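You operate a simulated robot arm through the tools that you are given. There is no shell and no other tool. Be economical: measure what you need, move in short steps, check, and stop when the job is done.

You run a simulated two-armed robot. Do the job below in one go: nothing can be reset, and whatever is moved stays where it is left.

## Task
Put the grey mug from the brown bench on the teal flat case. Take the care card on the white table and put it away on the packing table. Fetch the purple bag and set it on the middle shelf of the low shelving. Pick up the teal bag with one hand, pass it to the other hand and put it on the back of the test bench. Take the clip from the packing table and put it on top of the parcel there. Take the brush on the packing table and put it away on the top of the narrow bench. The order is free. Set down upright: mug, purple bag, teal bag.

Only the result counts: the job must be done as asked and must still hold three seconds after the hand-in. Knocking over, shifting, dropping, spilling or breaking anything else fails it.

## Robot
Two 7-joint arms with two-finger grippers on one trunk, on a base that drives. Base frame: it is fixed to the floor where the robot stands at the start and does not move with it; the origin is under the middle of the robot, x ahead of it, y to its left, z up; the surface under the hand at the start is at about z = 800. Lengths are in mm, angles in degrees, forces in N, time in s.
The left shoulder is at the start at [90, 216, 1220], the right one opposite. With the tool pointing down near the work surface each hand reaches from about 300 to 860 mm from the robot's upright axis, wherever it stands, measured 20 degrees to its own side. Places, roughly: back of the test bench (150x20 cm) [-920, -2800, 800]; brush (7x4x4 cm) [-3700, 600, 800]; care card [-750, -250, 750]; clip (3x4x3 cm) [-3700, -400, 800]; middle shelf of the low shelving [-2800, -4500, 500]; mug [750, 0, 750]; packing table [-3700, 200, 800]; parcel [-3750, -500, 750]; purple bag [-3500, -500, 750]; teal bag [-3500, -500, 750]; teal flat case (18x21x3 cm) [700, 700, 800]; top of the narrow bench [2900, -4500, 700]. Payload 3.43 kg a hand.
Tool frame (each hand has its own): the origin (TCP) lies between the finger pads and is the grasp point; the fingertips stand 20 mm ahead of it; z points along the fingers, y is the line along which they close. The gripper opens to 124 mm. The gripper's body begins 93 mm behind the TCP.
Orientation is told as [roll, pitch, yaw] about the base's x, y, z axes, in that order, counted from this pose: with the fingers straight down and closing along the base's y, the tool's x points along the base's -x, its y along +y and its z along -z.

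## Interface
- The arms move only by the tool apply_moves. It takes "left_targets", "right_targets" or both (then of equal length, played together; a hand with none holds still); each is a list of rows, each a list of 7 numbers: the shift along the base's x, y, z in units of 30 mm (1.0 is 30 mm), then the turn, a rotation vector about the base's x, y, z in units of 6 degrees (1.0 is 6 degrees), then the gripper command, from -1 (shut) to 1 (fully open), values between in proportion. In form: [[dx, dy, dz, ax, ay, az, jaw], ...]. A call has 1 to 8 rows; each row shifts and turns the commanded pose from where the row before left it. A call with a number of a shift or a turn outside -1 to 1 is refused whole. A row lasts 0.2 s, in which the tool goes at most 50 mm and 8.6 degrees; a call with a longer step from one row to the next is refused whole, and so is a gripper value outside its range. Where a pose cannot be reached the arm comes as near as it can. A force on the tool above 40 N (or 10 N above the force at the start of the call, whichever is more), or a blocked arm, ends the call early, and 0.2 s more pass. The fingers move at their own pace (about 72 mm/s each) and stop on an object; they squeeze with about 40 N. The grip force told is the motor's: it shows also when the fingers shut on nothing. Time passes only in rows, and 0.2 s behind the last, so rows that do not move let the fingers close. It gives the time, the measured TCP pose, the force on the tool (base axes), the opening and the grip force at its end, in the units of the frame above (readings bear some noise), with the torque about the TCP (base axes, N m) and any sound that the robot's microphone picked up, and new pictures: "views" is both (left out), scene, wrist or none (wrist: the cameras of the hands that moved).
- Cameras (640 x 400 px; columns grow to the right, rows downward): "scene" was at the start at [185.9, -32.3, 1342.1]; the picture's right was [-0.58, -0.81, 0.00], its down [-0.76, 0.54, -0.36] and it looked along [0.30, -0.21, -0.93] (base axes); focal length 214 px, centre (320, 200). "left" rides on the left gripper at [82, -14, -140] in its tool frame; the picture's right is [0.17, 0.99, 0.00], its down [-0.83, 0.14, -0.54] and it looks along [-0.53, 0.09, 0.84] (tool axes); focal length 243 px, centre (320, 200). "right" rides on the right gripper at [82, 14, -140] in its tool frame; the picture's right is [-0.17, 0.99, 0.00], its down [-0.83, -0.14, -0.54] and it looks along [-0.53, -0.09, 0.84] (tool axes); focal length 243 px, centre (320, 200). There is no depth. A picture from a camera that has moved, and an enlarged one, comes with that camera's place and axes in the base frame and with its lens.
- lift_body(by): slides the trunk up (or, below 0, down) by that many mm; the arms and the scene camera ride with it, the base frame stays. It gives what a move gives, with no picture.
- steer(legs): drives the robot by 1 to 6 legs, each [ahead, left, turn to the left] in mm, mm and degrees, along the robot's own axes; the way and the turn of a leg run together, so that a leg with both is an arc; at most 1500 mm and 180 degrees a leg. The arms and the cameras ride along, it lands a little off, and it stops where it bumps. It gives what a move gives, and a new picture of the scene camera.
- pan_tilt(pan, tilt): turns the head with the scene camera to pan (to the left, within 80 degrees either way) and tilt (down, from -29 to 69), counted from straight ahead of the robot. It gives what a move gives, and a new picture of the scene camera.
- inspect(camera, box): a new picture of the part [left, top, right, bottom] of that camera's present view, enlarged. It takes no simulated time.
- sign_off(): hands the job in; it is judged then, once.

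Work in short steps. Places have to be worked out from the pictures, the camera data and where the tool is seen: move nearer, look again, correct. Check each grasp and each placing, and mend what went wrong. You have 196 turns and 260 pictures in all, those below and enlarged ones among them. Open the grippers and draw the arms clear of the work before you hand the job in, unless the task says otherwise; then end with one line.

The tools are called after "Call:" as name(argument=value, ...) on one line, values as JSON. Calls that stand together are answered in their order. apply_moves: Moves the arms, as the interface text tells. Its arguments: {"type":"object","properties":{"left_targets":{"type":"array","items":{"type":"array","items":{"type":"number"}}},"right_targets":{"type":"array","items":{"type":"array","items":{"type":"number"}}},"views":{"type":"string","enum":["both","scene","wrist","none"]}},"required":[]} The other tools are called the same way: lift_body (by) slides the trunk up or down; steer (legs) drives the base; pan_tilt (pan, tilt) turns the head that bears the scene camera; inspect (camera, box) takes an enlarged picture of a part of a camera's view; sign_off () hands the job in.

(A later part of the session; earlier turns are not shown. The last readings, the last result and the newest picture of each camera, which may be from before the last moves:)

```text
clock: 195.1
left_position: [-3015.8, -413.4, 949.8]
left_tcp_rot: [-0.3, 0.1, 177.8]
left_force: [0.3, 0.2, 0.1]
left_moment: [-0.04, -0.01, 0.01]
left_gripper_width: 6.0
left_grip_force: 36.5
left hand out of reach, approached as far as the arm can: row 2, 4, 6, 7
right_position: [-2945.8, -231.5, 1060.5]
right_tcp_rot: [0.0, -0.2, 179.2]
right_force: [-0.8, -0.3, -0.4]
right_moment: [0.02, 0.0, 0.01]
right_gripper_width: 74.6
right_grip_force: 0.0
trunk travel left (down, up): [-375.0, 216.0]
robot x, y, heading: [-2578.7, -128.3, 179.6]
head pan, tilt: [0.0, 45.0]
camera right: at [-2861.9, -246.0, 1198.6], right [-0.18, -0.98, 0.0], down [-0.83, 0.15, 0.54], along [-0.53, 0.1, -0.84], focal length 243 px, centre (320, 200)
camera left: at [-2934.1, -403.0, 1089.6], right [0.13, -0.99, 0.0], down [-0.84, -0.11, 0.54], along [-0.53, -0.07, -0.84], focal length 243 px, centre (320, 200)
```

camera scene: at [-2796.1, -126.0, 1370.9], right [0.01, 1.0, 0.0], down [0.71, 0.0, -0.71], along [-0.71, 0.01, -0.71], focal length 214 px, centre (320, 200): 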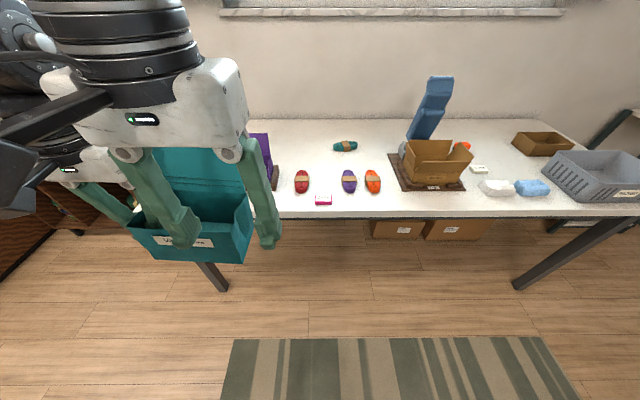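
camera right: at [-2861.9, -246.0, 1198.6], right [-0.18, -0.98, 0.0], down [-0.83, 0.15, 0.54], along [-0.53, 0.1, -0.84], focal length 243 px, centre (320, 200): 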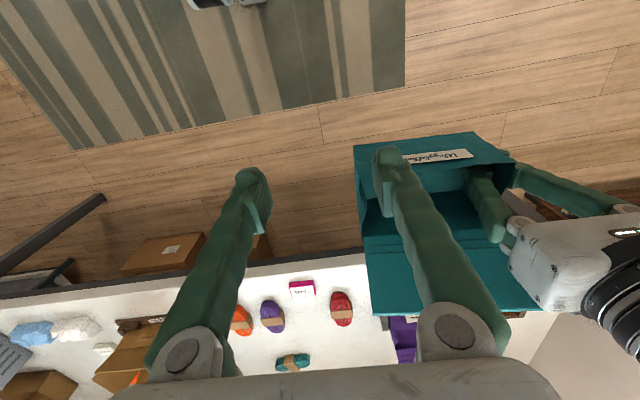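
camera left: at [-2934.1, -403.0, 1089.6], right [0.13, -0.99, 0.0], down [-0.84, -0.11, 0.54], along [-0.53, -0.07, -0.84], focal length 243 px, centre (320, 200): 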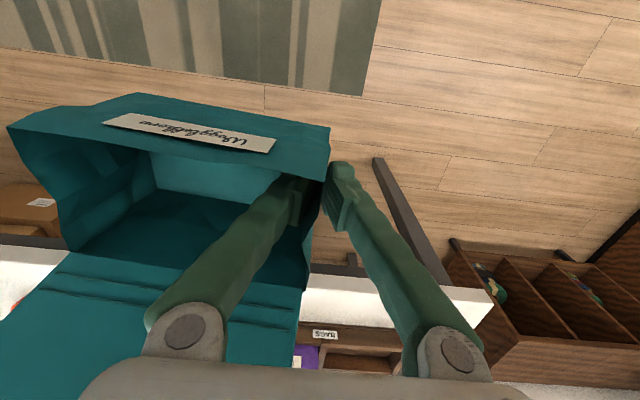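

The left yaw limit is binding. I turn the left hand 19° clockwise and shift it inward.

Call:
apply_moves(left_targets=[[0, 0, 0, 0, 0, -0.8, -1], [0, 0, 0, 0, 0, -0.8, -1], [0, 0.3, 0, 0, 0, -0.8, -1], [0, 0.5, 0, 0, 0, -0.8, -1], [0, 0.5, 0, 0, 0, 0, -1], [0, 0.5, 0, 0, 0, 0, -1], [0, 0, 0, 0, 0, 0, -1]], right_targets=[[0.4, 0.5, 0.5, 0, 0, -0.8, 0.2], [0.4, 0.5, 0.5, 0, 0, -0.8, 0.2], [0, 0, 0, 0, 0, -0.8, 0.2], [0, 0, 0, 0, 0, -0.8, 0.2], [0, 0, 0, 0, 0, 0, 0.2], [0, 0, 0, 0, 0, 0, 0.2], [0, 0, 0, 0, 0, 0, 0.2]], views="wrist")

```text
clock: 196.7
left_position: [-3016.5, -358.2, 949.0]
left_tcp_rot: [-0.2, 0.1, 158.7]
left_force: [0.0, -0.4, -0.1]
left_moment: [0.0, -0.03, 0.04]
left_gripper_width: 5.9
left_grip_force: 36.3
right_position: [-2922.6, -200.4, 1089.5]
right_tcp_rot: [0.0, -0.2, 160.0]
right_force: [0.7, 0.2, -0.2]
right_moment: [-0.01, 0.01, 0.03]
right_gripper_width: 74.3
right_grip_force: 0.1
trunk travel left (down, up): [-375.0, 216.0]
robot x, y, heading: [-2575.4, -132.5, 179.8]
head pan, tilt: [0.0, 45.0]
camera right: at [-2848.7, -242.3, 1228.3], right [-0.49, -0.87, 0.0], down [-0.73, 0.42, 0.54], along [-0.47, 0.27, -0.84], focal length 243 px, centre (320, 200)
camera left: at [-2935.0, -375.5, 1089.2], right [-0.2, -0.98, 0.0], down [-0.83, 0.17, 0.54], along [-0.53, 0.11, -0.84], focal length 243 px, centre (320, 200)
```

right: 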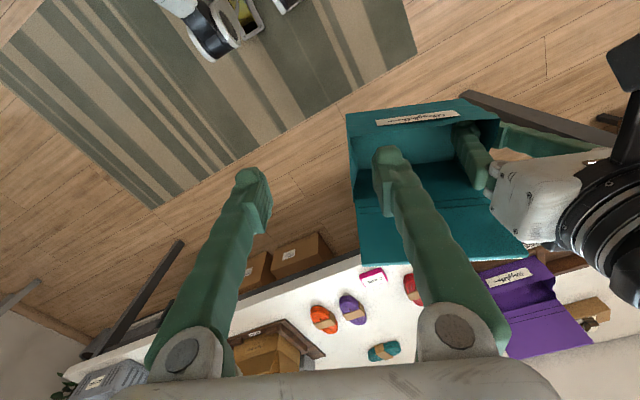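
left: 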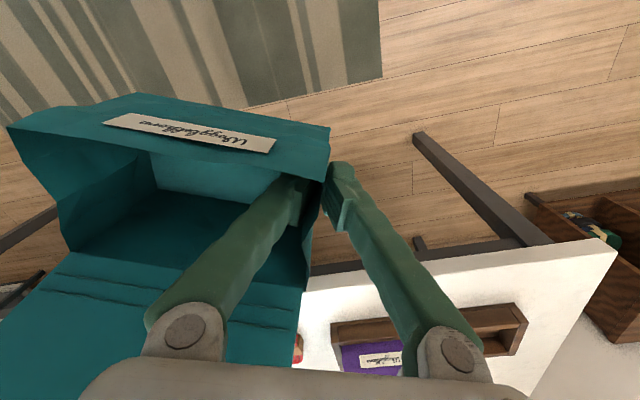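

The right wall middle is at (-2962,-217). I align the right hand there and descend.

Call:
apply_moves(right_targets=[[-0.65, -0.28, 0, 0, 0, 0, 0.2], [-0.65, -0.28, -0.5, 0, 0, 0, 0.2], [0, 0, -1, 0, 0, 0, 0.2], [0, 0, -0.5, 0, 0, 0, 0.2], [0, 0, 0, 0, 0, 0, 0.2]], views="both")

```text
clock: 197.9
left_position: [-3016.2, -357.8, 949.1]
left_tcp_rot: [-0.3, 0.1, 158.6]
left_force: [-1.1, -0.2, -0.9]
left_moment: [-0.05, 0.02, 0.0]
left_gripper_width: 6.1
left_grip_force: 36.2
right_position: [-2960.4, -216.5, 1029.6]
right_tcp_rot: [0.1, -0.2, 160.0]
right_force: [0.3, -0.4, -0.1]
right_moment: [-0.02, -0.01, 0.03]
right_gripper_width: 74.4
right_grip_force: 0.1
trunk travel left (down, up): [-375.0, 216.0]
robot x, y, heading: [-2578.6, -131.0, 180.0]
head pan, tilt: [0.0, 45.0]
camera scene: at [-2795.5, -126.1, 1371.0], right [0.01, 1.0, 0.0], down [0.71, 0.0, -0.71], along [-0.71, 0.01, -0.71], focal length 214 px, centre (320, 200)
camera right: at [-2887.1, -258.3, 1168.8], right [-0.49, -0.87, 0.0], down [-0.73, 0.41, 0.54], along [-0.47, 0.27, -0.84], focal length 243 px, centre (320, 200)
```

scene: 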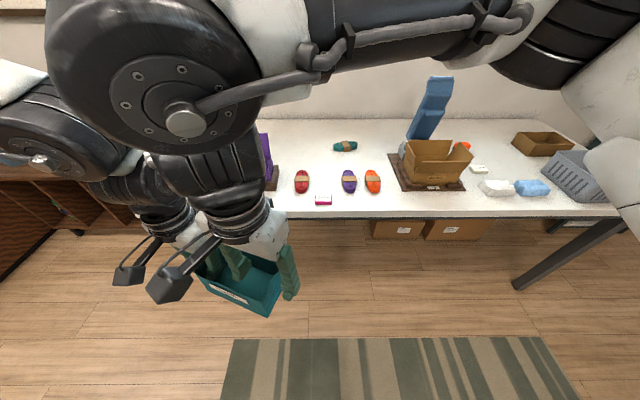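
right: 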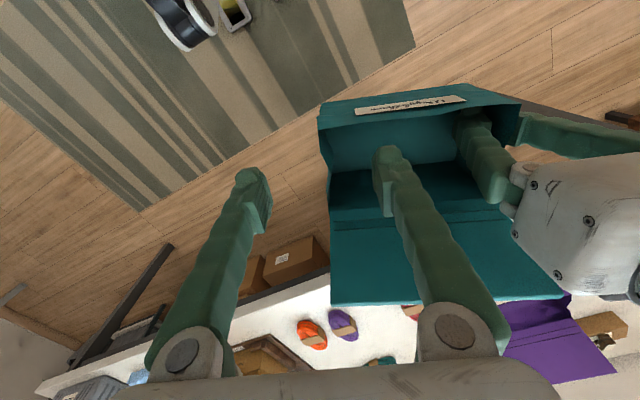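

Still aligned. I go down the last 80 mm and close the right hand.

Call:
apply_moves(right_targets=[[-0.1, 0, -0.8, 0, 0, 0, 0.2], [0, 0, -0.8, 0, 0, 0, 0.2], [0, 0, -0.8, 0, 0, 0, 0.2], [0, 0, -0.2, 0, 0, 0, 0.2], [0, 0, 0, 0, 0, 0, 0.2]], views="wrist")

```text
clock: 199.1
left_position: [-3016.0, -358.3, 950.0]
left_tcp_rot: [-0.3, 0.0, 158.7]
left_force: [0.3, 0.3, 0.5]
left_moment: [-0.09, -0.02, 0.0]
left_gripper_width: 6.2
left_grip_force: 36.3
right_position: [-2965.6, -216.5, 953.6]
right_tcp_rot: [0.2, -0.2, 159.8]
right_force: [0.8, -0.2, -0.7]
right_moment: [0.01, 0.03, -0.03]
right_gripper_width: 74.5
right_grip_force: 0.1
trunk travel left (down, up): [-375.0, 216.0]
robot x, y, heading: [-2575.1, -127.1, 179.7]
head pan, tilt: [0.0, 45.0]
camera right: at [-2891.6, -258.3, 1092.4], right [-0.5, -0.87, 0.0], down [-0.73, 0.42, 0.54], along [-0.47, 0.27, -0.84], focal length 243 px, centre (320, 200)
```

right: 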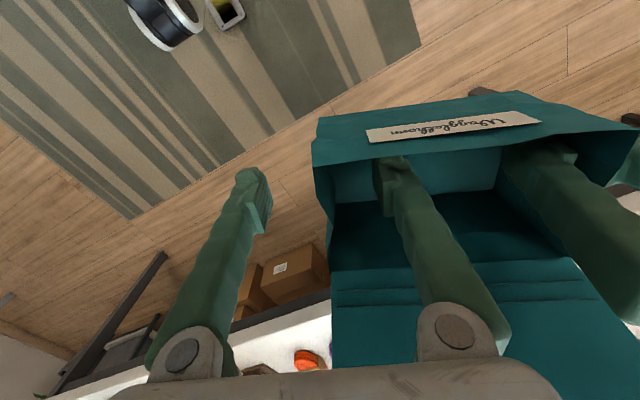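

The wall sits centrally between the right fingers. I close, check the grip, and then open the left hand.

Call:
apply_moves(right_targets=[[0, 0, 0, 0, 0, 0, -0.3], [0, 0, 0, 0, 0, 0, -1], [0, 0, 0, 0, 0, 0, -1], [0, 0, 0, 0, 0, 0, -1], [0, 0, 0, 0, 0, 0, -1]], views="none")

```text
clock: 200.3
left_position: [-3015.6, -355.5, 949.5]
left_tcp_rot: [-0.5, 0.1, 158.6]
left_force: [9.5, 19.9, 0.8]
left_moment: [0.15, -0.15, 0.1]
left_gripper_width: 6.0
left_grip_force: 36.3
right_position: [-2965.4, -217.3, 952.1]
right_tcp_rot: [0.3, -0.1, 159.9]
right_force: [-9.7, -20.0, -0.9]
right_moment: [-0.16, 0.19, -0.36]
right_gripper_width: 6.0
right_grip_force: 35.9
trunk travel left (down, up): [-375.0, 216.0]
robot x, y, heading: [-2577.4, -128.3, 179.8]
head pan, tilt: [0.0, 45.0]
```

Both hands hold the wall. I open the left hand and withdraw it upward.

Call:
apply_moves(left_targets=[[0, 0, 0, 0, 0, 0, -0.6], [0, 0, 0, 0, 0, 0, 0], [0, 0, 0, 0, 0, 0, 0], [0, 0, 1, 0, 0, 0, 0], [0, 0, 1, 0, 0, 0, 0], [0, 0, 1, 0, 0, 0, 0], [0, 0, 1, 0, 0, 0, 0], [0, 0, 1, 0, 0, 0, 0]], views="both")

```text
clock: 202.1
left_position: [-3016.3, -360.5, 1100.0]
left_tcp_rot: [-0.3, 0.1, 158.7]
left_force: [0.1, -0.5, 0.3]
left_moment: [0.01, 0.0, 0.0]
left_gripper_width: 61.9
left_grip_force: 0.0
right_position: [-2964.7, -216.2, 953.5]
right_tcp_rot: [0.1, -0.2, 159.8]
right_force: [1.3, -1.0, 0.0]
right_moment: [0.02, -0.03, 0.02]
right_gripper_width: 5.8
right_grip_force: 35.1
trunk travel left (down, up): [-375.0, 216.0]
robot x, y, heading: [-2574.2, -128.1, 179.5]
head pan, tilt: [0.0, 45.0]
camera scene: at [-2795.1, -125.8, 1371.1], right [0.01, 1.0, 0.0], down [0.71, -0.01, -0.71], along [-0.71, 0.0, -0.71], focal length 214 px, centre (320, 200)
camera left: at [-2934.9, -377.0, 1239.3], right [-0.2, -0.98, 0.0], down [-0.83, 0.17, 0.54], along [-0.53, 0.11, -0.84], focal length 243 px, centre (320, 200)
```

scene: 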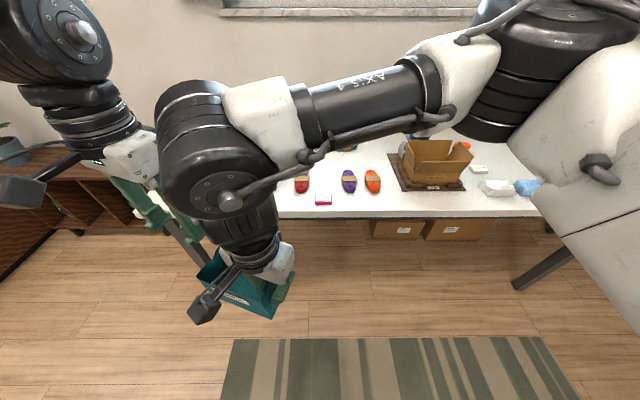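
left: 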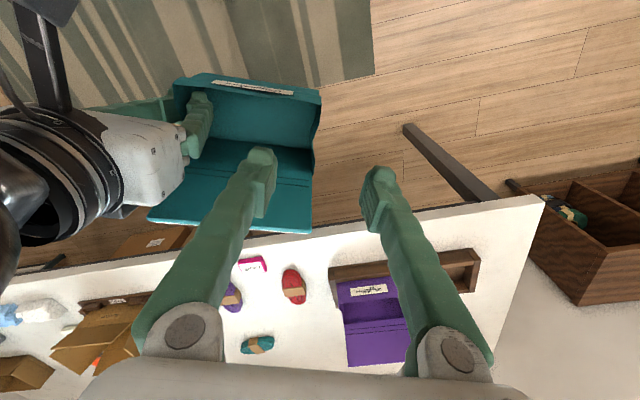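

Handover done: the right hand alone now holds the teal bag. I turn towards the test bench and look at the route.

Call:
steer(legs=[[0, 0, 120]])

Call:
pan_tilt(pan=0, tilt=25)

```text
clock: 209.4
left_position: [-2156.3, -395.6, 1098.7]
left_tcp_rot: [-0.2, 0.1, -81.7]
left_force: [-0.4, -0.4, 0.6]
left_moment: [-0.03, 0.0, -0.01]
left_gripper_width: 62.1
left_grip_force: 0.1
right_position: [-2307.9, -421.6, 953.8]
right_tcp_rot: [0.1, -0.2, -80.5]
right_force: [-0.5, 0.2, 0.5]
right_moment: [0.02, 0.01, -0.02]
right_gripper_width: 6.0
right_grip_force: 36.4
trunk travel left (down, up): [-375.0, 216.0]
robot x, y, heading: [-2580.9, -122.5, -60.8]
head pan, tilt: [0.0, 45.0]
camera scene: at [-2467.3, -319.8, 1371.0], right [-0.87, -0.49, 0.0], down [-0.35, 0.62, -0.71], along [0.35, -0.62, -0.71], focal length 214 px, centre (320, 200)
```

scene: 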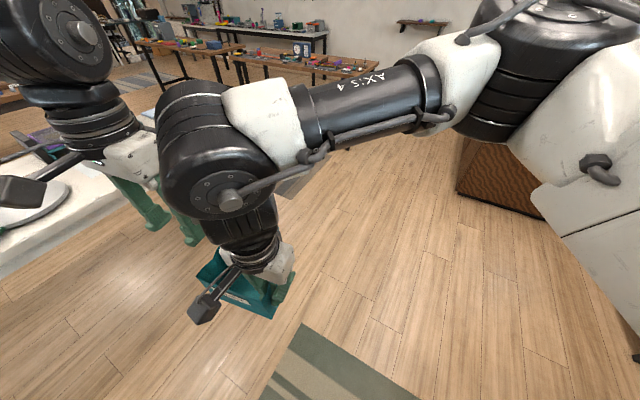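

```text
clock: 210.3
left_position: [-2157.2, -395.9, 1099.1]
left_tcp_rot: [-0.3, 0.1, -81.6]
left_force: [0.3, 0.4, -0.6]
left_moment: [0.0, 0.02, -0.01]
left_gripper_width: 62.2
left_grip_force: 0.0
right_position: [-2307.7, -421.7, 952.4]
right_tcp_rot: [0.0, -0.1, -80.7]
right_force: [-0.1, -1.3, -0.2]
right_moment: [0.03, 0.02, 0.01]
right_gripper_width: 5.8
right_grip_force: 35.8
trunk travel left (down, up): [-375.0, 216.0]
robot x, y, heading: [-2578.1, -127.3, -60.9]
head pan, tilt: [0.0, 25.0]
camera scene: at [-2462.1, -329.2, 1401.5], right [-0.87, -0.49, 0.0], down [-0.21, 0.37, -0.91], along [0.44, -0.79, -0.42], focal length 214 px, centre (320, 200)
```

scene: 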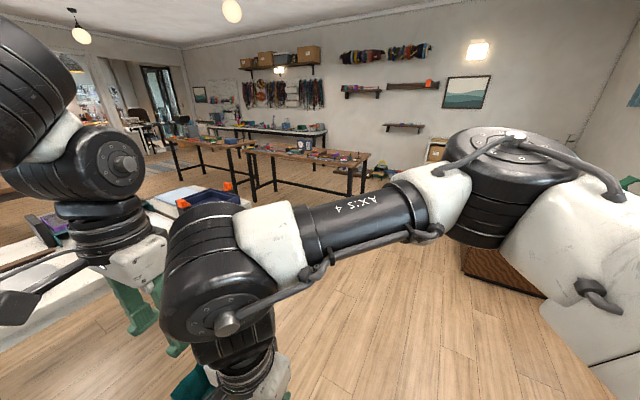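

The floor to the test bench is open. I go round the white table's end with a right offset and then square up to the bench.

Call:
steer(legs=[[600, -260, 0], [1100, 0, 0], [0, 0, -29.2], [0, 900, 0]])

Call:
pan_tilt(pan=15, tilt=25)

```text
clock: 234.9
left_position: [-805.2, -2161.1, 1098.7]
left_tcp_rot: [-0.3, 0.1, -110.0]
left_force: [0.0, 0.3, -0.1]
left_moment: [-0.02, 0.01, 0.0]
left_gripper_width: 62.2
left_grip_force: 0.1
right_position: [-950.7, -2112.4, 953.9]
right_tcp_rot: [0.0, -0.2, -109.0]
right_force: [-0.3, -0.6, 0.2]
right_moment: [0.04, 0.04, -0.03]
right_gripper_width: 6.1
right_grip_force: 36.4
trunk travel left (down, up): [-375.0, 216.0]
robot x, y, heading: [-1048.6, -1727.0, -88.9]
head pan, tilt: [0.0, 25.0]
camera scene: at [-1041.8, -1957.5, 1401.6], right [-1.0, -0.02, 0.0], down [-0.01, 0.42, -0.91], along [0.01, -0.91, -0.42], focal length 214 px, centre (320, 200)
```

scene: 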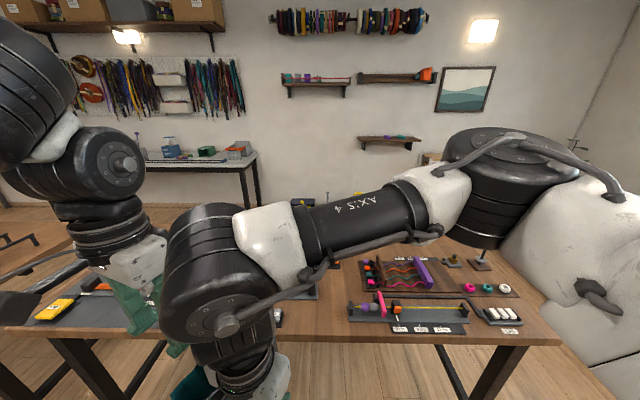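

```text
clock: 235.7
left_position: [-804.5, -2161.4, 1099.1]
left_tcp_rot: [-0.2, 0.1, -110.1]
left_force: [-0.7, -0.5, -0.5]
left_moment: [-0.02, 0.0, 0.02]
left_gripper_width: 62.2
left_grip_force: 0.0
right_position: [-949.6, -2113.2, 952.9]
right_tcp_rot: [0.1, -0.2, -108.9]
right_force: [0.0, 0.1, 0.1]
right_moment: [0.02, 0.03, -0.02]
right_gripper_width: 6.0
right_grip_force: 35.7
trunk travel left (down, up): [-375.0, 216.0]
robot x, y, heading: [-1045.8, -1728.0, -89.0]
head pan, tilt: [15.0, 25.0]
camera scene: at [-1018.1, -1954.0, 1401.6], right [-0.96, -0.27, 0.0], down [-0.12, 0.41, -0.91], along [0.25, -0.87, -0.42], focal length 214 px, centre (320, 200)
```

scene: 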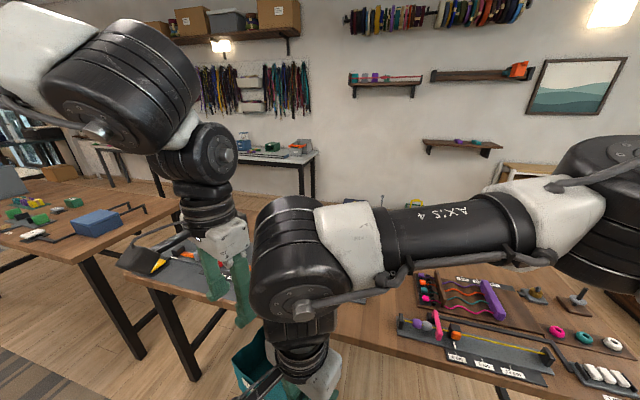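

The bench front is at y≈-2320. The right arm blocks my view, so I move the bag to the right and up and look again.

Call:
apply_moves(right_targets=[[-1, 0, 0.5, 0, 0, 0, -1], [-1, 0, 0.5, 0, 0, 0, -1], [-1, 0, 0.5, 0, 0, 0, -1], [-1, 0, 0.5, 0, 0, 0, -1], [-1, 0, 0.5, 0, 0, 0, -1], [-1, 0, 0.5, 0, 0, 0, -1], [-1, 0, 0.5, 0, 0, 0, -1], [-1, 0, 0, 0, 0, 0, -1]], views="none")

Call:
pan_tilt(pan=0, tilt=25)

```text
clock: 237.5
left_position: [-805.3, -2160.7, 1099.0]
left_tcp_rot: [-0.3, 0.1, -110.0]
left_force: [-0.5, 0.6, -0.4]
left_moment: [0.01, 0.01, -0.01]
left_gripper_width: 62.2
left_grip_force: 0.0
right_position: [-1190.1, -2112.3, 1058.3]
right_tcp_rot: [0.2, -0.2, -108.9]
right_force: [0.5, 1.0, 0.2]
right_moment: [0.01, 0.02, 0.01]
right_gripper_width: 6.0
right_grip_force: 36.3
trunk travel left (down, up): [-375.0, 216.0]
robot x, y, heading: [-1049.3, -1727.7, -89.2]
head pan, tilt: [15.0, 25.0]
```

```text
clock: 238.2
left_position: [-805.5, -2162.1, 1097.9]
left_tcp_rot: [-0.3, 0.0, -109.9]
left_force: [0.5, -0.1, 0.0]
left_moment: [0.0, 0.01, -0.01]
left_gripper_width: 62.0
left_grip_force: 0.1
right_position: [-1188.4, -2112.3, 1058.9]
right_tcp_rot: [0.1, -0.3, -109.0]
right_force: [0.9, -0.3, -0.4]
right_moment: [0.03, 0.04, 0.01]
right_gripper_width: 5.9
right_grip_force: 36.4
trunk travel left (down, up): [-375.0, 216.0]
robot x, y, heading: [-1050.7, -1728.4, -89.1]
head pan, tilt: [0.0, 25.0]
camera scene: at [-1041.4, -1957.6, 1401.6], right [-1.0, -0.02, 0.0], down [-0.01, 0.42, -0.91], along [0.02, -0.91, -0.42], focal length 214 px, centre (320, 200)
```

scene: 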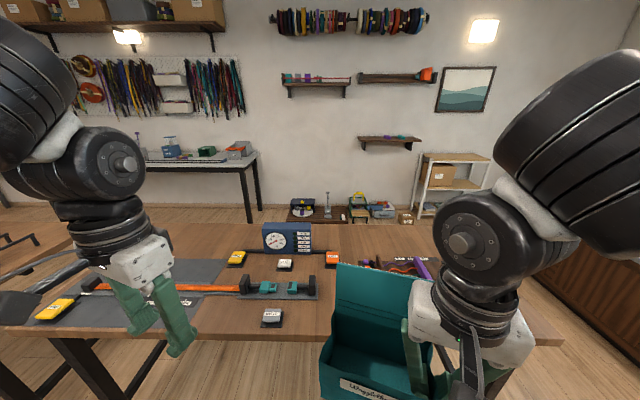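

The back strip seems free left of the blue gauge. I zoom in there.

Call:
inspect(camera="scene", box=[140, 205, 360, 325])

Call:
inspect(camera="scene", box=[400, 140, 510, 230])

```text
2.91 times, centred on (250, 265) of scene
camera zoom: at [-1041.4, -1957.6, 1401.6], right [-1.0, -0.02, 0.0], down [-0.01, 0.42, -0.91], along [0.02, -0.91, -0.42], focal length 624 px, centre (524, 11)
```

zoom: 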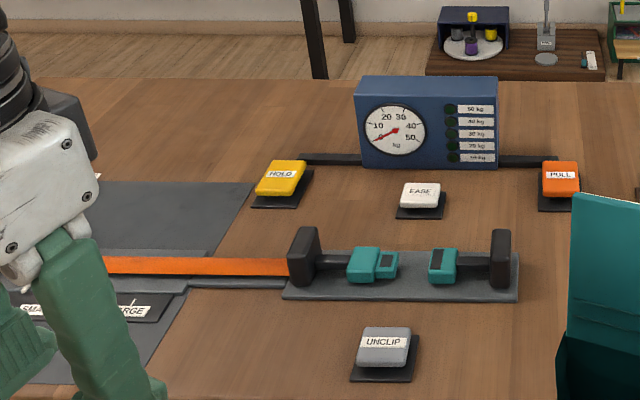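

```text
4.44 times, centred on (455, 185) of scene
camera zoom: at [-1041.4, -1957.6, 1401.6], right [-1.0, -0.02, 0.0], down [-0.01, 0.42, -0.91], along [0.02, -0.91, -0.42], focal length 953 px, centre (-280, 267)
```

zoom: 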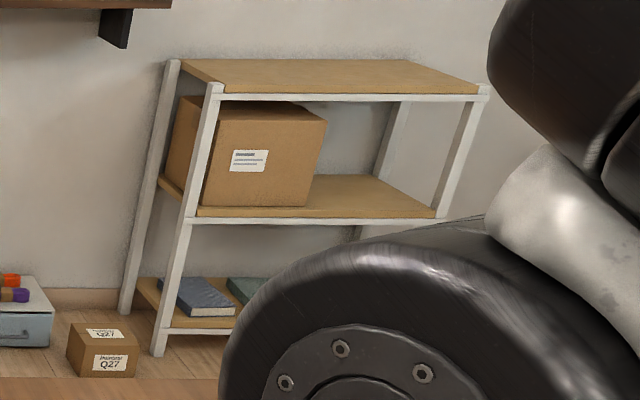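

The free back area spans x -650…-330, y -2957…-2664. I drive left and forward so the right hand can set the bag at about (-490,-2810).

Call:
steer(legs=[[0, 540, -1], [340, 0, 0]])

```text
clock: 248.1
left_position: [-273.7, -2490.9, 1098.7]
left_tcp_rot: [-0.3, 0.0, -110.9]
left_force: [-0.8, 0.9, 0.0]
left_moment: [-0.05, -0.03, -0.03]
left_gripper_width: 62.3
left_grip_force: 0.1
right_position: [-657.0, -2435.5, 1058.9]
right_tcp_rot: [0.1, -0.2, -109.8]
right_force: [-0.9, 0.1, 0.5]
right_moment: [0.02, 0.02, 0.0]
right_gripper_width: 5.9
right_grip_force: 35.7
trunk travel left (down, up): [-375.0, 216.0]
robot x, y, heading: [-509.4, -2053.3, -89.9]
head pan, tilt: [0.0, 25.0]
camera scene: at [-507.0, -2283.7, 1401.7], right [-1.0, 0.0, 0.0], down [0.0, 0.42, -0.91], along [0.0, -0.91, -0.42], focal length 214 px, centre (320, 200)
```

scene: 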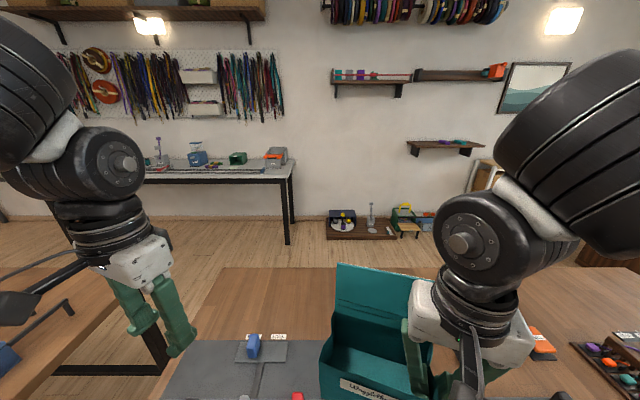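

The area behind the mat is free. I carry the bag forward to (-520,-2810) at height, straightening its yaw.

Call:
apply_moves(right_targets=[[1, -0.8, 0, 0, 0, 0, -1], [1, -0.8, 0, 0, 0, 0.8, -1], [1, -0.8, 0, 0, 0, 0.8, -1], [0.8, -1, 0, 0, 0, 0.8, -1], [0.7, -1, 0, 0, 0, 0.8, -1], [0, -1, 0, 0, 0, 0, -1], [0, -1, 0, 0, 0, 0, -1], [0, -1, 0, 0, 0, 0, -1]], views="none")

Call:
apply_moves(right_targets=[[0, -1, -0.5, 0, 0, 0, -1], [0, -1, -0.5, 0, 0, 0, -1], [0, -1, -0.5, 0, 0, 0, -1], [0, -1, -0.5, 0, 0, 0, -1], [0, -1, 0, 0, 0, 0, -1]], views="both")

```text
clock: 250.1
left_position: [-273.6, -2491.0, 1099.0]
left_tcp_rot: [-0.3, 0.1, -110.9]
left_force: [-0.1, 1.1, 0.1]
left_moment: [0.01, 0.01, 0.01]
left_gripper_width: 61.7
left_grip_force: 0.0
right_position: [-533.5, -2672.1, 1083.6]
right_tcp_rot: [3.7, -0.9, -93.1]
right_force: [0.5, -0.9, 0.0]
right_moment: [0.01, 0.06, 0.03]
right_gripper_width: 5.9
right_grip_force: 35.9
trunk travel left (down, up): [-375.0, 216.0]
robot x, y, heading: [-511.2, -2051.2, -89.9]
head pan, tilt: [0.0, 25.0]
stopped in row 8 (right hand): the arm was blocked; the commanded pose is now the measured one
```

```text
clock: 251.5
left_position: [-274.2, -2491.5, 1099.7]
left_tcp_rot: [-0.3, 0.0, -110.9]
left_force: [-0.8, 0.6, -0.8]
left_moment: [-0.03, -0.01, 0.01]
left_gripper_width: 61.9
left_grip_force: 0.1
right_position: [-558.5, -2762.4, 1052.5]
right_tcp_rot: [8.3, -1.7, -98.9]
right_force: [-0.4, 0.2, 0.3]
right_moment: [-0.02, 0.04, 0.0]
right_gripper_width: 5.8
right_grip_force: 36.0
right hand out of reach, approached as far as the arm can: row 2, 3, 4, 5
trunk travel left (down, up): [-375.0, 216.0]
robot x, y, heading: [-510.8, -2051.2, -89.9]
head pan, tilt: [0.0, 25.0]
stopped in row 5 (right hand): the arm was blocked; the commanded pose is now the measured one
camera scene: at [-507.2, -2283.9, 1401.6], right [-1.0, 0.0, 0.0], down [0.0, 0.42, -0.91], along [0.0, -0.91, -0.42], focal length 214 px, centre (320, 200)
camera right: at [-551.3, -2677.1, 1190.0], right [0.94, -0.31, 0.15], down [-0.34, -0.77, 0.54], along [-0.05, -0.55, -0.83], focal length 243 px, centre (320, 200)
```

scene: 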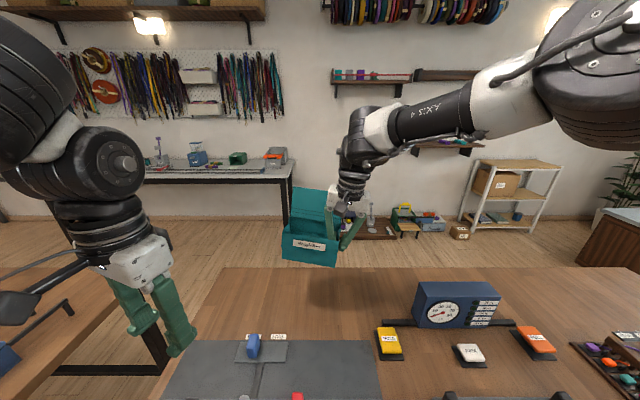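
right: 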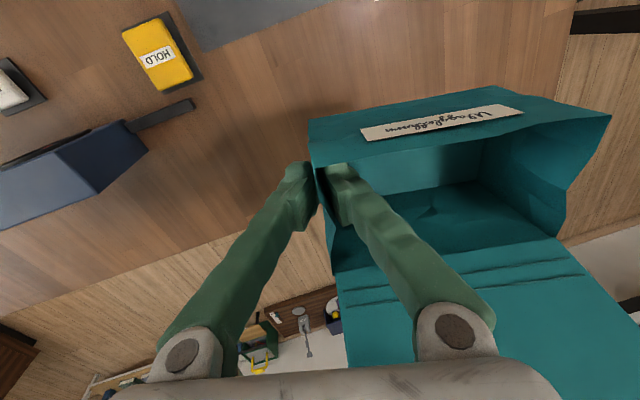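

The arm is fully stretched and tilted 8° at this height. I drive 65 ahead, then bring the hand back slightly, level it and lower it.

Call:
steer(legs=[[65, 0, 0]])

Call:
apply_moves(right_targets=[[0, 0.5, -0.6, -0.5, 0.1, 0.3, -1], [0.3, 0.3, -0.8, -0.5, 0.1, 0.4, -1], [0.3, 0, -0.8, -0.4, 0.1, 0.4, -1], [0, 0, -0.8, 0, 0, 0.4, -1], [0, 0, 0, 0, 0, 0, -1]], views="both")

```text
clock: 252.6
left_position: [-273.1, -2557.1, 1099.1]
left_tcp_rot: [-0.3, 0.0, -110.9]
left_force: [0.3, -0.1, -0.5]
left_moment: [-0.01, 0.0, -0.02]
left_gripper_width: 62.1
left_grip_force: 0.1
right_position: [-557.6, -2826.8, 1052.6]
right_tcp_rot: [8.2, -1.6, -98.7]
right_force: [1.0, 0.2, -0.2]
right_moment: [-0.02, 0.01, 0.05]
right_gripper_width: 6.2
right_grip_force: 35.9
trunk travel left (down, up): [-375.0, 216.0]
robot x, y, heading: [-507.9, -2117.0, -89.9]
head pan, tilt: [0.0, 25.0]
camera scene: at [-507.2, -2348.6, 1401.8], right [-1.0, 0.0, 0.0], down [0.0, 0.42, -0.91], along [0.0, -0.91, -0.42], focal length 214 px, centre (320, 200)
```

scene: 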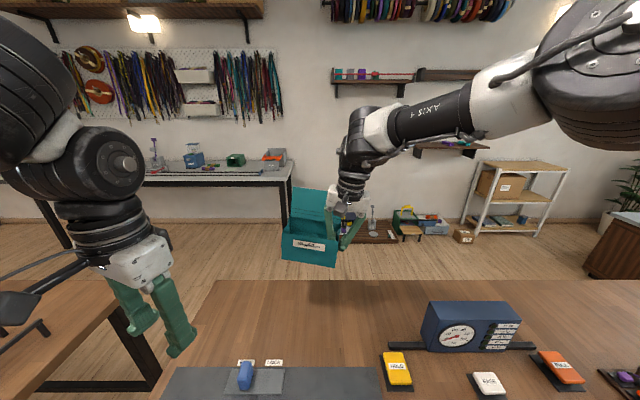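

```text
clock: 253.8
left_position: [-273.3, -2555.5, 1098.1]
left_tcp_rot: [-0.3, 0.1, -111.0]
left_force: [0.8, 0.3, 0.0]
left_moment: [0.0, -0.03, 0.01]
left_gripper_width: 62.0
left_grip_force: 0.1
right_position: [-541.3, -2804.1, 967.8]
right_tcp_rot: [7.9, -10.5, -90.9]
right_force: [0.0, -0.5, -0.2]
right_moment: [0.02, 0.04, -0.03]
right_gripper_width: 6.2
right_grip_force: 36.7
right hand out of reach, approached as far as the arm can: row 4
trunk travel left (down, up): [-375.0, 216.0]
robot x, y, heading: [-502.8, -2116.6, -90.2]
head pan, tilt: [0.0, 25.0]
camera scene: at [-506.9, -2349.8, 1401.5], right [-1.0, 0.0, 0.0], down [0.0, 0.42, -0.91], along [0.0, -0.91, -0.42], focal length 214 px, centre (320, 200)
camera right: at [-544.5, -2698.1, 1091.3], right [0.97, -0.15, 0.17], down [-0.22, -0.72, 0.66], along [0.02, -0.68, -0.73], focal length 243 px, centre (320, 200)
```

scene: 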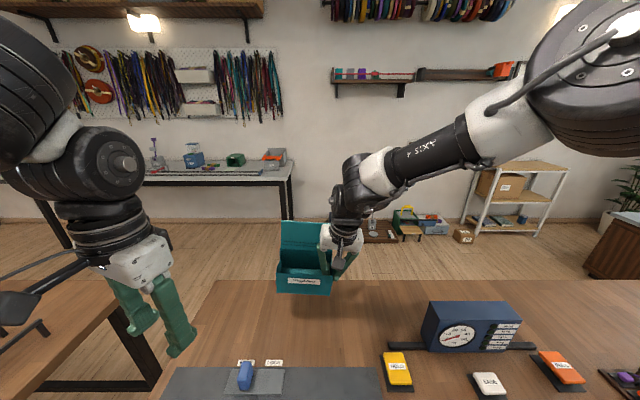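
right: 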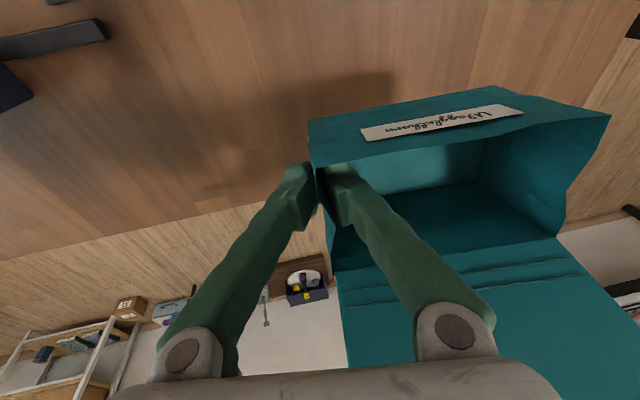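

I corrected the tilt about the wrong axes. With yaw -91°, I need +10.5° about base x and +7.9° about base y.

Call:
apply_moves(right_targets=[[0, 0, 0, 0.6, 0.45, 0, -1], [0, 0, 0, 0.6, 0.45, 0, -1], [0, 0, 0, 0.55, 0.4, 0, -1], [0, 0, 0, 0, 0, 0, -1]], views="wrist")

```text
clock: 254.7
left_position: [-273.5, -2557.4, 1098.8]
left_tcp_rot: [-0.3, 0.1, -110.8]
left_force: [0.6, 0.0, 0.2]
left_moment: [0.01, 0.01, 0.0]
left_gripper_width: 62.0
left_grip_force: 0.1
right_position: [-568.8, -2792.4, 994.5]
right_tcp_rot: [4.6, 0.0, -96.4]
right_force: [-0.1, 0.2, -1.5]
right_moment: [0.02, 0.06, -0.01]
right_gripper_width: 5.9
right_grip_force: 36.4
right hand out of reach, approached as far as the arm can: row 1, 2, 3
trunk travel left (down, up): [-375.0, 216.0]
robot x, y, heading: [-508.8, -2120.2, -90.0]
head pan, tilt: [0.0, 25.0]
stopped in row 4 (right hand): the arm was blocked; the commanded pose is now the measured one
camera right: at [-556.5, -2711.7, 1134.7], right [0.96, -0.27, 0.08], down [-0.27, -0.81, 0.53], along [-0.08, -0.53, -0.85], focal length 243 px, centre (320, 200)
```

right: 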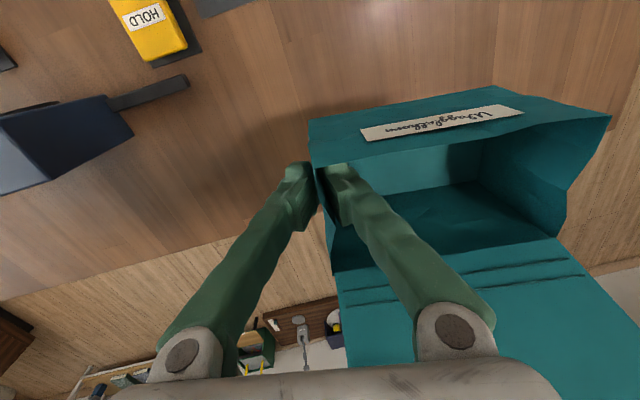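

I lower the hand while easing it 20 mm back towards me, to leave the reach limit, then re-level.

Call:
apply_moves(right_targets=[[0, 0.7, -0.7, 0, 0, 0, -1], [0, 0.3, -0.8, 0, 0.3, 0, -1], [0, 0, -0.8, 0, 0.3, 0, -1], [0, 0, -0.3, 0, 0.2, 0, -1], [0, 0, 0, 0, 0, 0, -1]], views="none")

```text
clock: 255.9
left_position: [-274.3, -2556.4, 1099.0]
left_tcp_rot: [-0.3, 0.1, -111.0]
left_force: [0.6, 0.8, 0.2]
left_moment: [-0.03, -0.02, 0.01]
left_gripper_width: 62.0
left_grip_force: 0.2
right_position: [-581.8, -2770.8, 923.1]
right_tcp_rot: [0.8, -0.6, -98.4]
right_force: [-0.3, 1.2, -0.2]
right_moment: [-0.02, 0.03, 0.0]
right_gripper_width: 5.6
right_grip_force: 35.9
trunk travel left (down, up): [-375.0, 216.0]
robot x, y, heading: [-509.8, -2115.6, -90.1]
head pan, tilt: [0.0, 25.0]
```

Level now. The bag centre is at about (-508,-2782). I nudge it +15 x and -15 y and lower to near contact.

Call:
apply_moves(right_targets=[[0.5, -0.4, -0.5, 0, 0, 0, -1], [0, 0, -0.6, 0, 0, 0, -1], [0, 0, -0.5, 0, 0, 0, -1], [0, 0, 0, 0, 0, 0, -1]], views="both")

```text
clock: 257.1
left_position: [-274.6, -2556.9, 1098.9]
left_tcp_rot: [-0.2, 0.0, -110.9]
left_force: [0.0, 0.0, -0.4]
left_moment: [-0.01, -0.03, -0.01]
left_gripper_width: 62.2
left_grip_force: 0.1
right_position: [-580.0, -2783.6, 868.6]
right_tcp_rot: [0.0, -0.3, -99.0]
right_force: [-0.1, 0.7, -0.9]
right_moment: [-0.02, 0.0, -0.02]
right_gripper_width: 5.9
right_grip_force: 36.3
trunk travel left (down, up): [-375.0, 216.0]
robot x, y, heading: [-507.9, -2118.5, -89.9]
head pan, tilt: [0.0, 25.0]
stopped in row 4 (right hand): the arm was blocked; the commanded pose is now the measured one
camera scene: at [-507.6, -2349.6, 1401.6], right [-1.0, 0.0, 0.0], down [0.0, 0.42, -0.91], along [0.0, -0.91, -0.42], focal length 214 px, centre (320, 200)
camera right: at [-551.9, -2705.1, 1007.4], right [0.95, -0.32, 0.0], down [-0.27, -0.79, 0.54], along [-0.17, -0.52, -0.84], focal length 243 px, centre (320, 200)
```

scene: 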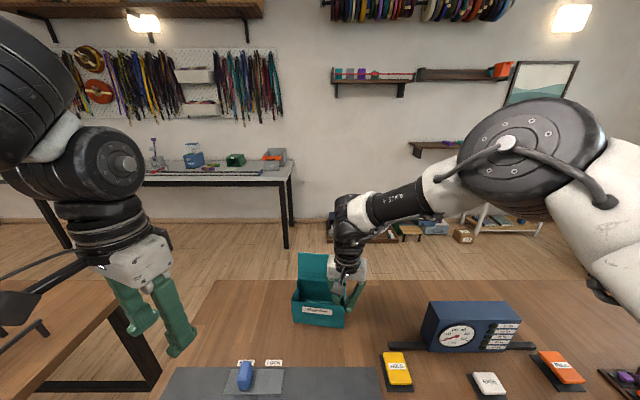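
right: 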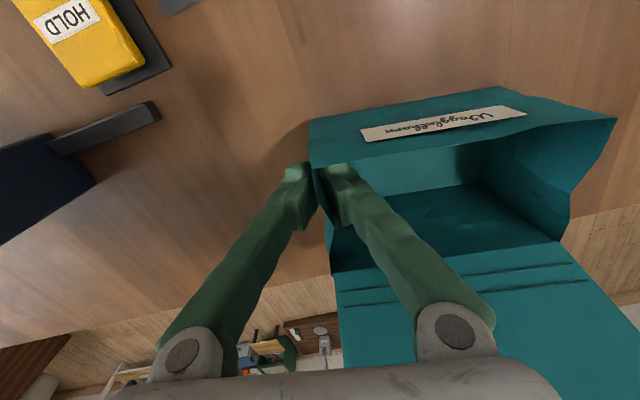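

I lower in 3 mm steps until the bag touches the bench.

Call:
apply_moves(right_targets=[[0, 0, -0.12, 0, 0, 0, -1], [0, 0, -0.12, 0, 0, 0, -1], [0, 0, -0.1, 0, 0, 0, -1], [0, 0, -0.1, 0, 0, 0, -1]], views="none")

```text
clock: 258.1
left_position: [-274.6, -2556.6, 1099.6]
left_tcp_rot: [-0.3, -0.1, -110.9]
left_force: [1.2, -0.2, -0.7]
left_moment: [0.04, 0.02, -0.02]
left_gripper_width: 61.9
left_grip_force: 0.0
right_position: [-574.7, -2781.9, 863.8]
right_tcp_rot: [0.4, -0.8, -99.1]
right_force: [-1.5, -1.7, 8.0]
right_moment: [-0.5, 0.12, -0.07]
right_gripper_width: 5.9
right_grip_force: 36.7
right hand out of reach, approached as far as the arm can: row 1
trunk travel left (down, up): [-375.0, 216.0]
robot x, y, heading: [-506.9, -2114.0, -90.1]
head pan, tilt: [0.0, 25.0]
```

Contact felt (8 N). I ease up 3 mm, open, and draw the hand straight up.

Call:
apply_moves(right_targets=[[0, 0, 0.1, 0, 0, 0, -1], [0, 0, 0, 0, 0, 0, -0.6], [0, 0, 0, 0, 0, 0, -0.2], [0, 0, 0, 0, 0, 0, -0.1], [0, 0, 0.5, 0, 0, 0, -0.1], [0, 0.1, 0.8, 0, 0, 0, -0.1], [0, 0.2, 0.8, 0, 0, 0, -0.1], [0, 0.3, 0.8, 0, 0, 0, -0.1]], views="both")

```text
clock: 259.9
left_position: [-273.9, -2556.7, 1099.1]
left_tcp_rot: [-0.2, 0.0, -111.0]
left_force: [-0.2, 1.2, 0.6]
left_moment: [-0.04, 0.01, 0.01]
left_gripper_width: 61.8
left_grip_force: 0.0
right_position: [-586.5, -2766.7, 942.6]
right_tcp_rot: [-0.4, 0.2, -100.1]
right_force: [-0.6, 1.4, -1.7]
right_moment: [-0.18, -0.03, 0.02]
right_gripper_width: 55.7
right_grip_force: 0.1
trunk travel left (down, up): [-375.0, 216.0]
robot x, y, heading: [-508.6, -2118.8, -89.7]
head pan, tilt: [0.0, 25.0]
camera scene: at [-507.2, -2348.9, 1401.7], right [-1.0, 0.0, 0.0], down [0.0, 0.42, -0.91], along [0.0, -0.91, -0.42], focal length 214 px, centre (320, 200)
camera right: at [-558.9, -2689.2, 1081.4], right [0.94, -0.34, -0.01], down [-0.28, -0.8, 0.54], along [-0.18, -0.5, -0.84], focal length 243 px, centre (320, 200)
```

scene: 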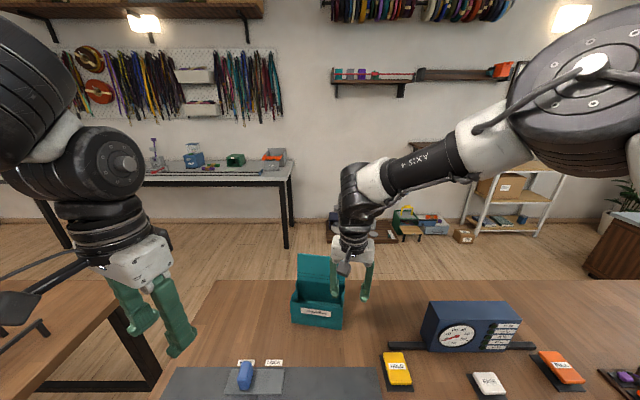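
right: 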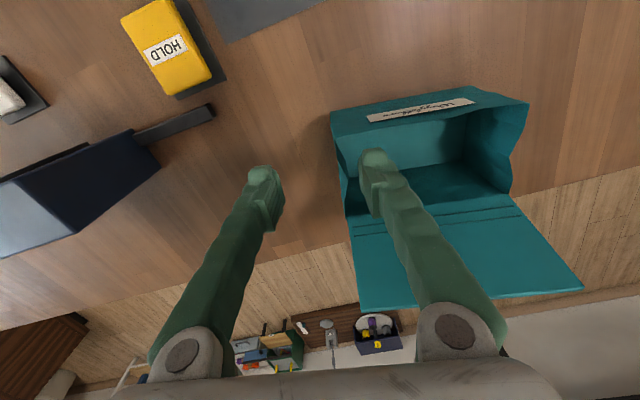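

The teal bag stands upright at the back of the test bench. I retract the right hand and drive back to the packing table.

Call:
apply_moves(right_targets=[[0, 0.3, 1, 0, 0, 0, 0], [0, 0.6, 1, 0, 0, 0, 0], [0, 1, 1, 0, 0, 0, 0], [0, 1, 1, 0, 0, 0, 0], [0, 1, 0, 0, 0, 0, 0], [0, 1, 0, 0, 0, 0, 0], [0, 1, 0, 0, 0, 0, 0], [-0.5, 1, 0, 0, 0, 0, 0]], views="none")

Call:
steer(legs=[[-400, 0, 0], [0, 0, -90], [900, 0, 0], [850, 0, 0], [0, -1450, 0]])

```text
clock: 261.7
left_position: [-275.6, -2556.6, 1100.9]
left_tcp_rot: [-0.2, 0.1, -110.9]
left_force: [-0.5, 0.4, 0.6]
left_moment: [-0.01, -0.05, 0.02]
left_gripper_width: 62.2
left_grip_force: 0.1
right_position: [-591.2, -2558.1, 1070.2]
right_tcp_rot: [0.2, -0.4, -98.9]
right_force: [-0.5, 0.6, -0.1]
right_moment: [-0.02, -0.02, 0.01]
right_gripper_width: 62.0
right_grip_force: 0.1
trunk travel left (down, up): [-375.0, 216.0]
robot x, y, heading: [-506.3, -2120.1, -90.1]
head pan, tilt: [0.0, 25.0]
```

```text
clock: 299.0
left_position: [-2691.6, -567.5, 1098.7]
left_tcp_rot: [-0.3, 0.2, 159.2]
left_force: [-0.8, -0.1, -0.1]
left_moment: [0.02, -0.03, 0.01]
left_gripper_width: 62.2
left_grip_force: 0.0
right_position: [-2691.9, -250.8, 1070.2]
right_tcp_rot: [0.1, -0.3, 171.3]
right_force: [0.4, 0.5, 0.0]
right_moment: [0.01, 0.01, 0.0]
right_gripper_width: 61.8
right_grip_force: 0.1
trunk travel left (down, up): [-375.0, 216.0]
robot x, y, heading: [-2251.4, -330.2, -180.0]
head pan, tilt: [0.0, 25.0]
camera scene: at [-2482.1, -331.5, 1401.6], right [0.0, 1.0, 0.0], down [0.42, 0.0, -0.91], along [-0.91, 0.0, -0.42], focal length 214 px, centre (320, 200)
```

scene: 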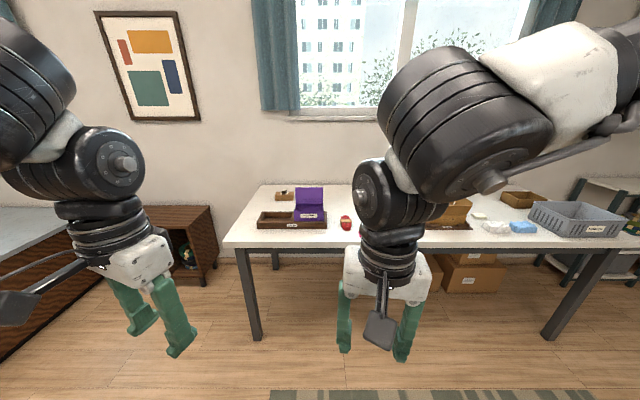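

Next I pick the brush with the right hand. I drive to face that part of the table and look.

Call:
steer(legs=[[0, -880, 0], [450, 0, 0]])

Call:
pan_tilt(pan=-10, tilt=32)

```text
clock: 314.0
left_position: [-3138.0, 331.8, 1099.9]
left_tcp_rot: [-0.3, 0.1, 158.7]
left_force: [-0.6, -0.2, 0.0]
left_moment: [0.02, 0.04, -0.02]
left_gripper_width: 61.9
left_grip_force: 0.0
right_position: [-3137.0, 645.9, 1071.2]
right_tcp_rot: [0.1, -0.4, 170.8]
right_force: [0.6, -0.2, 0.6]
right_moment: [0.0, -0.01, -0.05]
right_gripper_width: 62.0
right_grip_force: 0.0
trunk travel left (down, up): [-375.0, 216.0]
robot x, y, heading: [-2699.7, 564.6, 179.8]
head pan, tilt: [0.0, 25.0]
camera scene: at [-2928.7, 565.1, 1401.7], right [0.01, 1.0, 0.0], down [0.42, 0.0, -0.91], along [-0.91, 0.01, -0.42], focal length 214 px, centre (320, 200)
```

scene: 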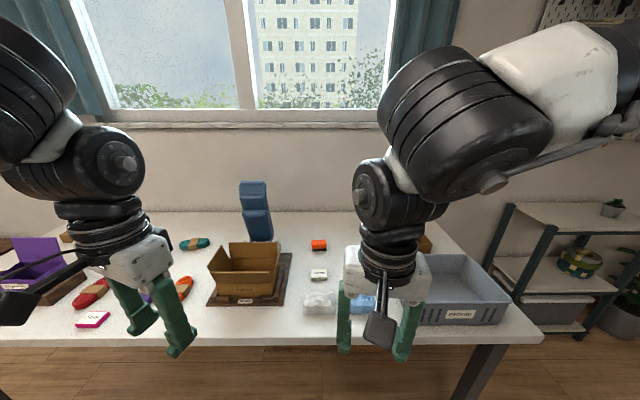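

```text
clock: 314.8
left_position: [-3140.5, 331.9, 1099.2]
left_tcp_rot: [-0.3, 0.1, 158.6]
left_force: [0.4, 0.1, -0.2]
left_moment: [0.01, 0.01, -0.04]
left_gripper_width: 62.2
left_grip_force: 0.1
right_position: [-3136.8, 645.8, 1070.0]
right_tcp_rot: [0.1, -0.4, 171.0]
right_force: [-0.6, -0.1, -0.5]
right_moment: [-0.05, -0.02, 0.01]
right_gripper_width: 62.0
right_grip_force: 0.0
trunk travel left (down, up): [-375.0, 216.0]
robot x, y, heading: [-2697.9, 564.5, 179.6]
head pan, tilt: [-10.0, 32.0]
camera scene: at [-2925.5, 580.6, 1390.4], right [0.18, 0.98, 0.0], down [0.52, -0.1, -0.85], along [-0.83, 0.15, -0.53], focal length 214 px, centre (320, 200)
```

scene: 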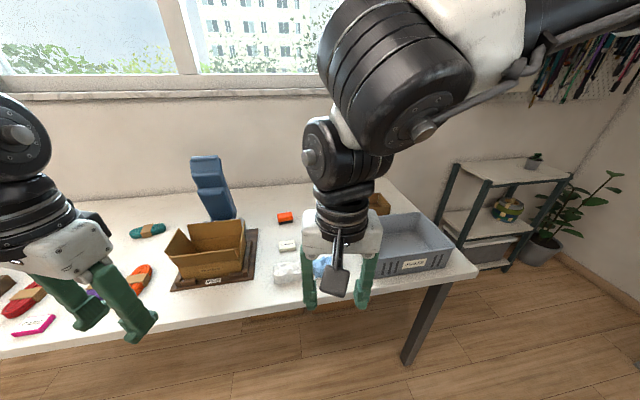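

Call:
inspect(camera="scene", box=[170, 145, 330, 285])

```text
2.86 times, centred on (250, 215) of scene
camera zoom: at [-2925.5, 580.6, 1390.4], right [0.18, 0.98, 0.0], down [0.52, -0.1, -0.85], along [-0.83, 0.15, -0.53], focal length 613 px, centre (520, 157)
```

zoom: 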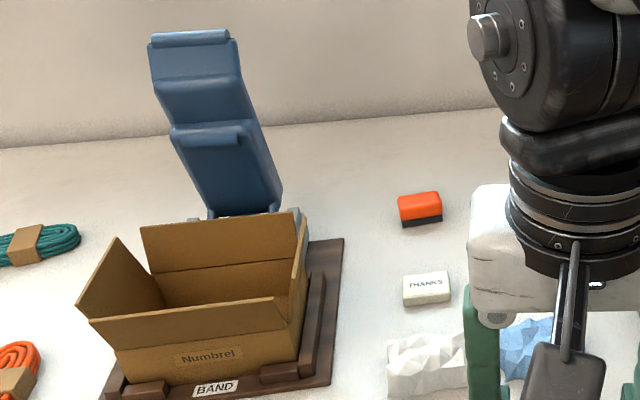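

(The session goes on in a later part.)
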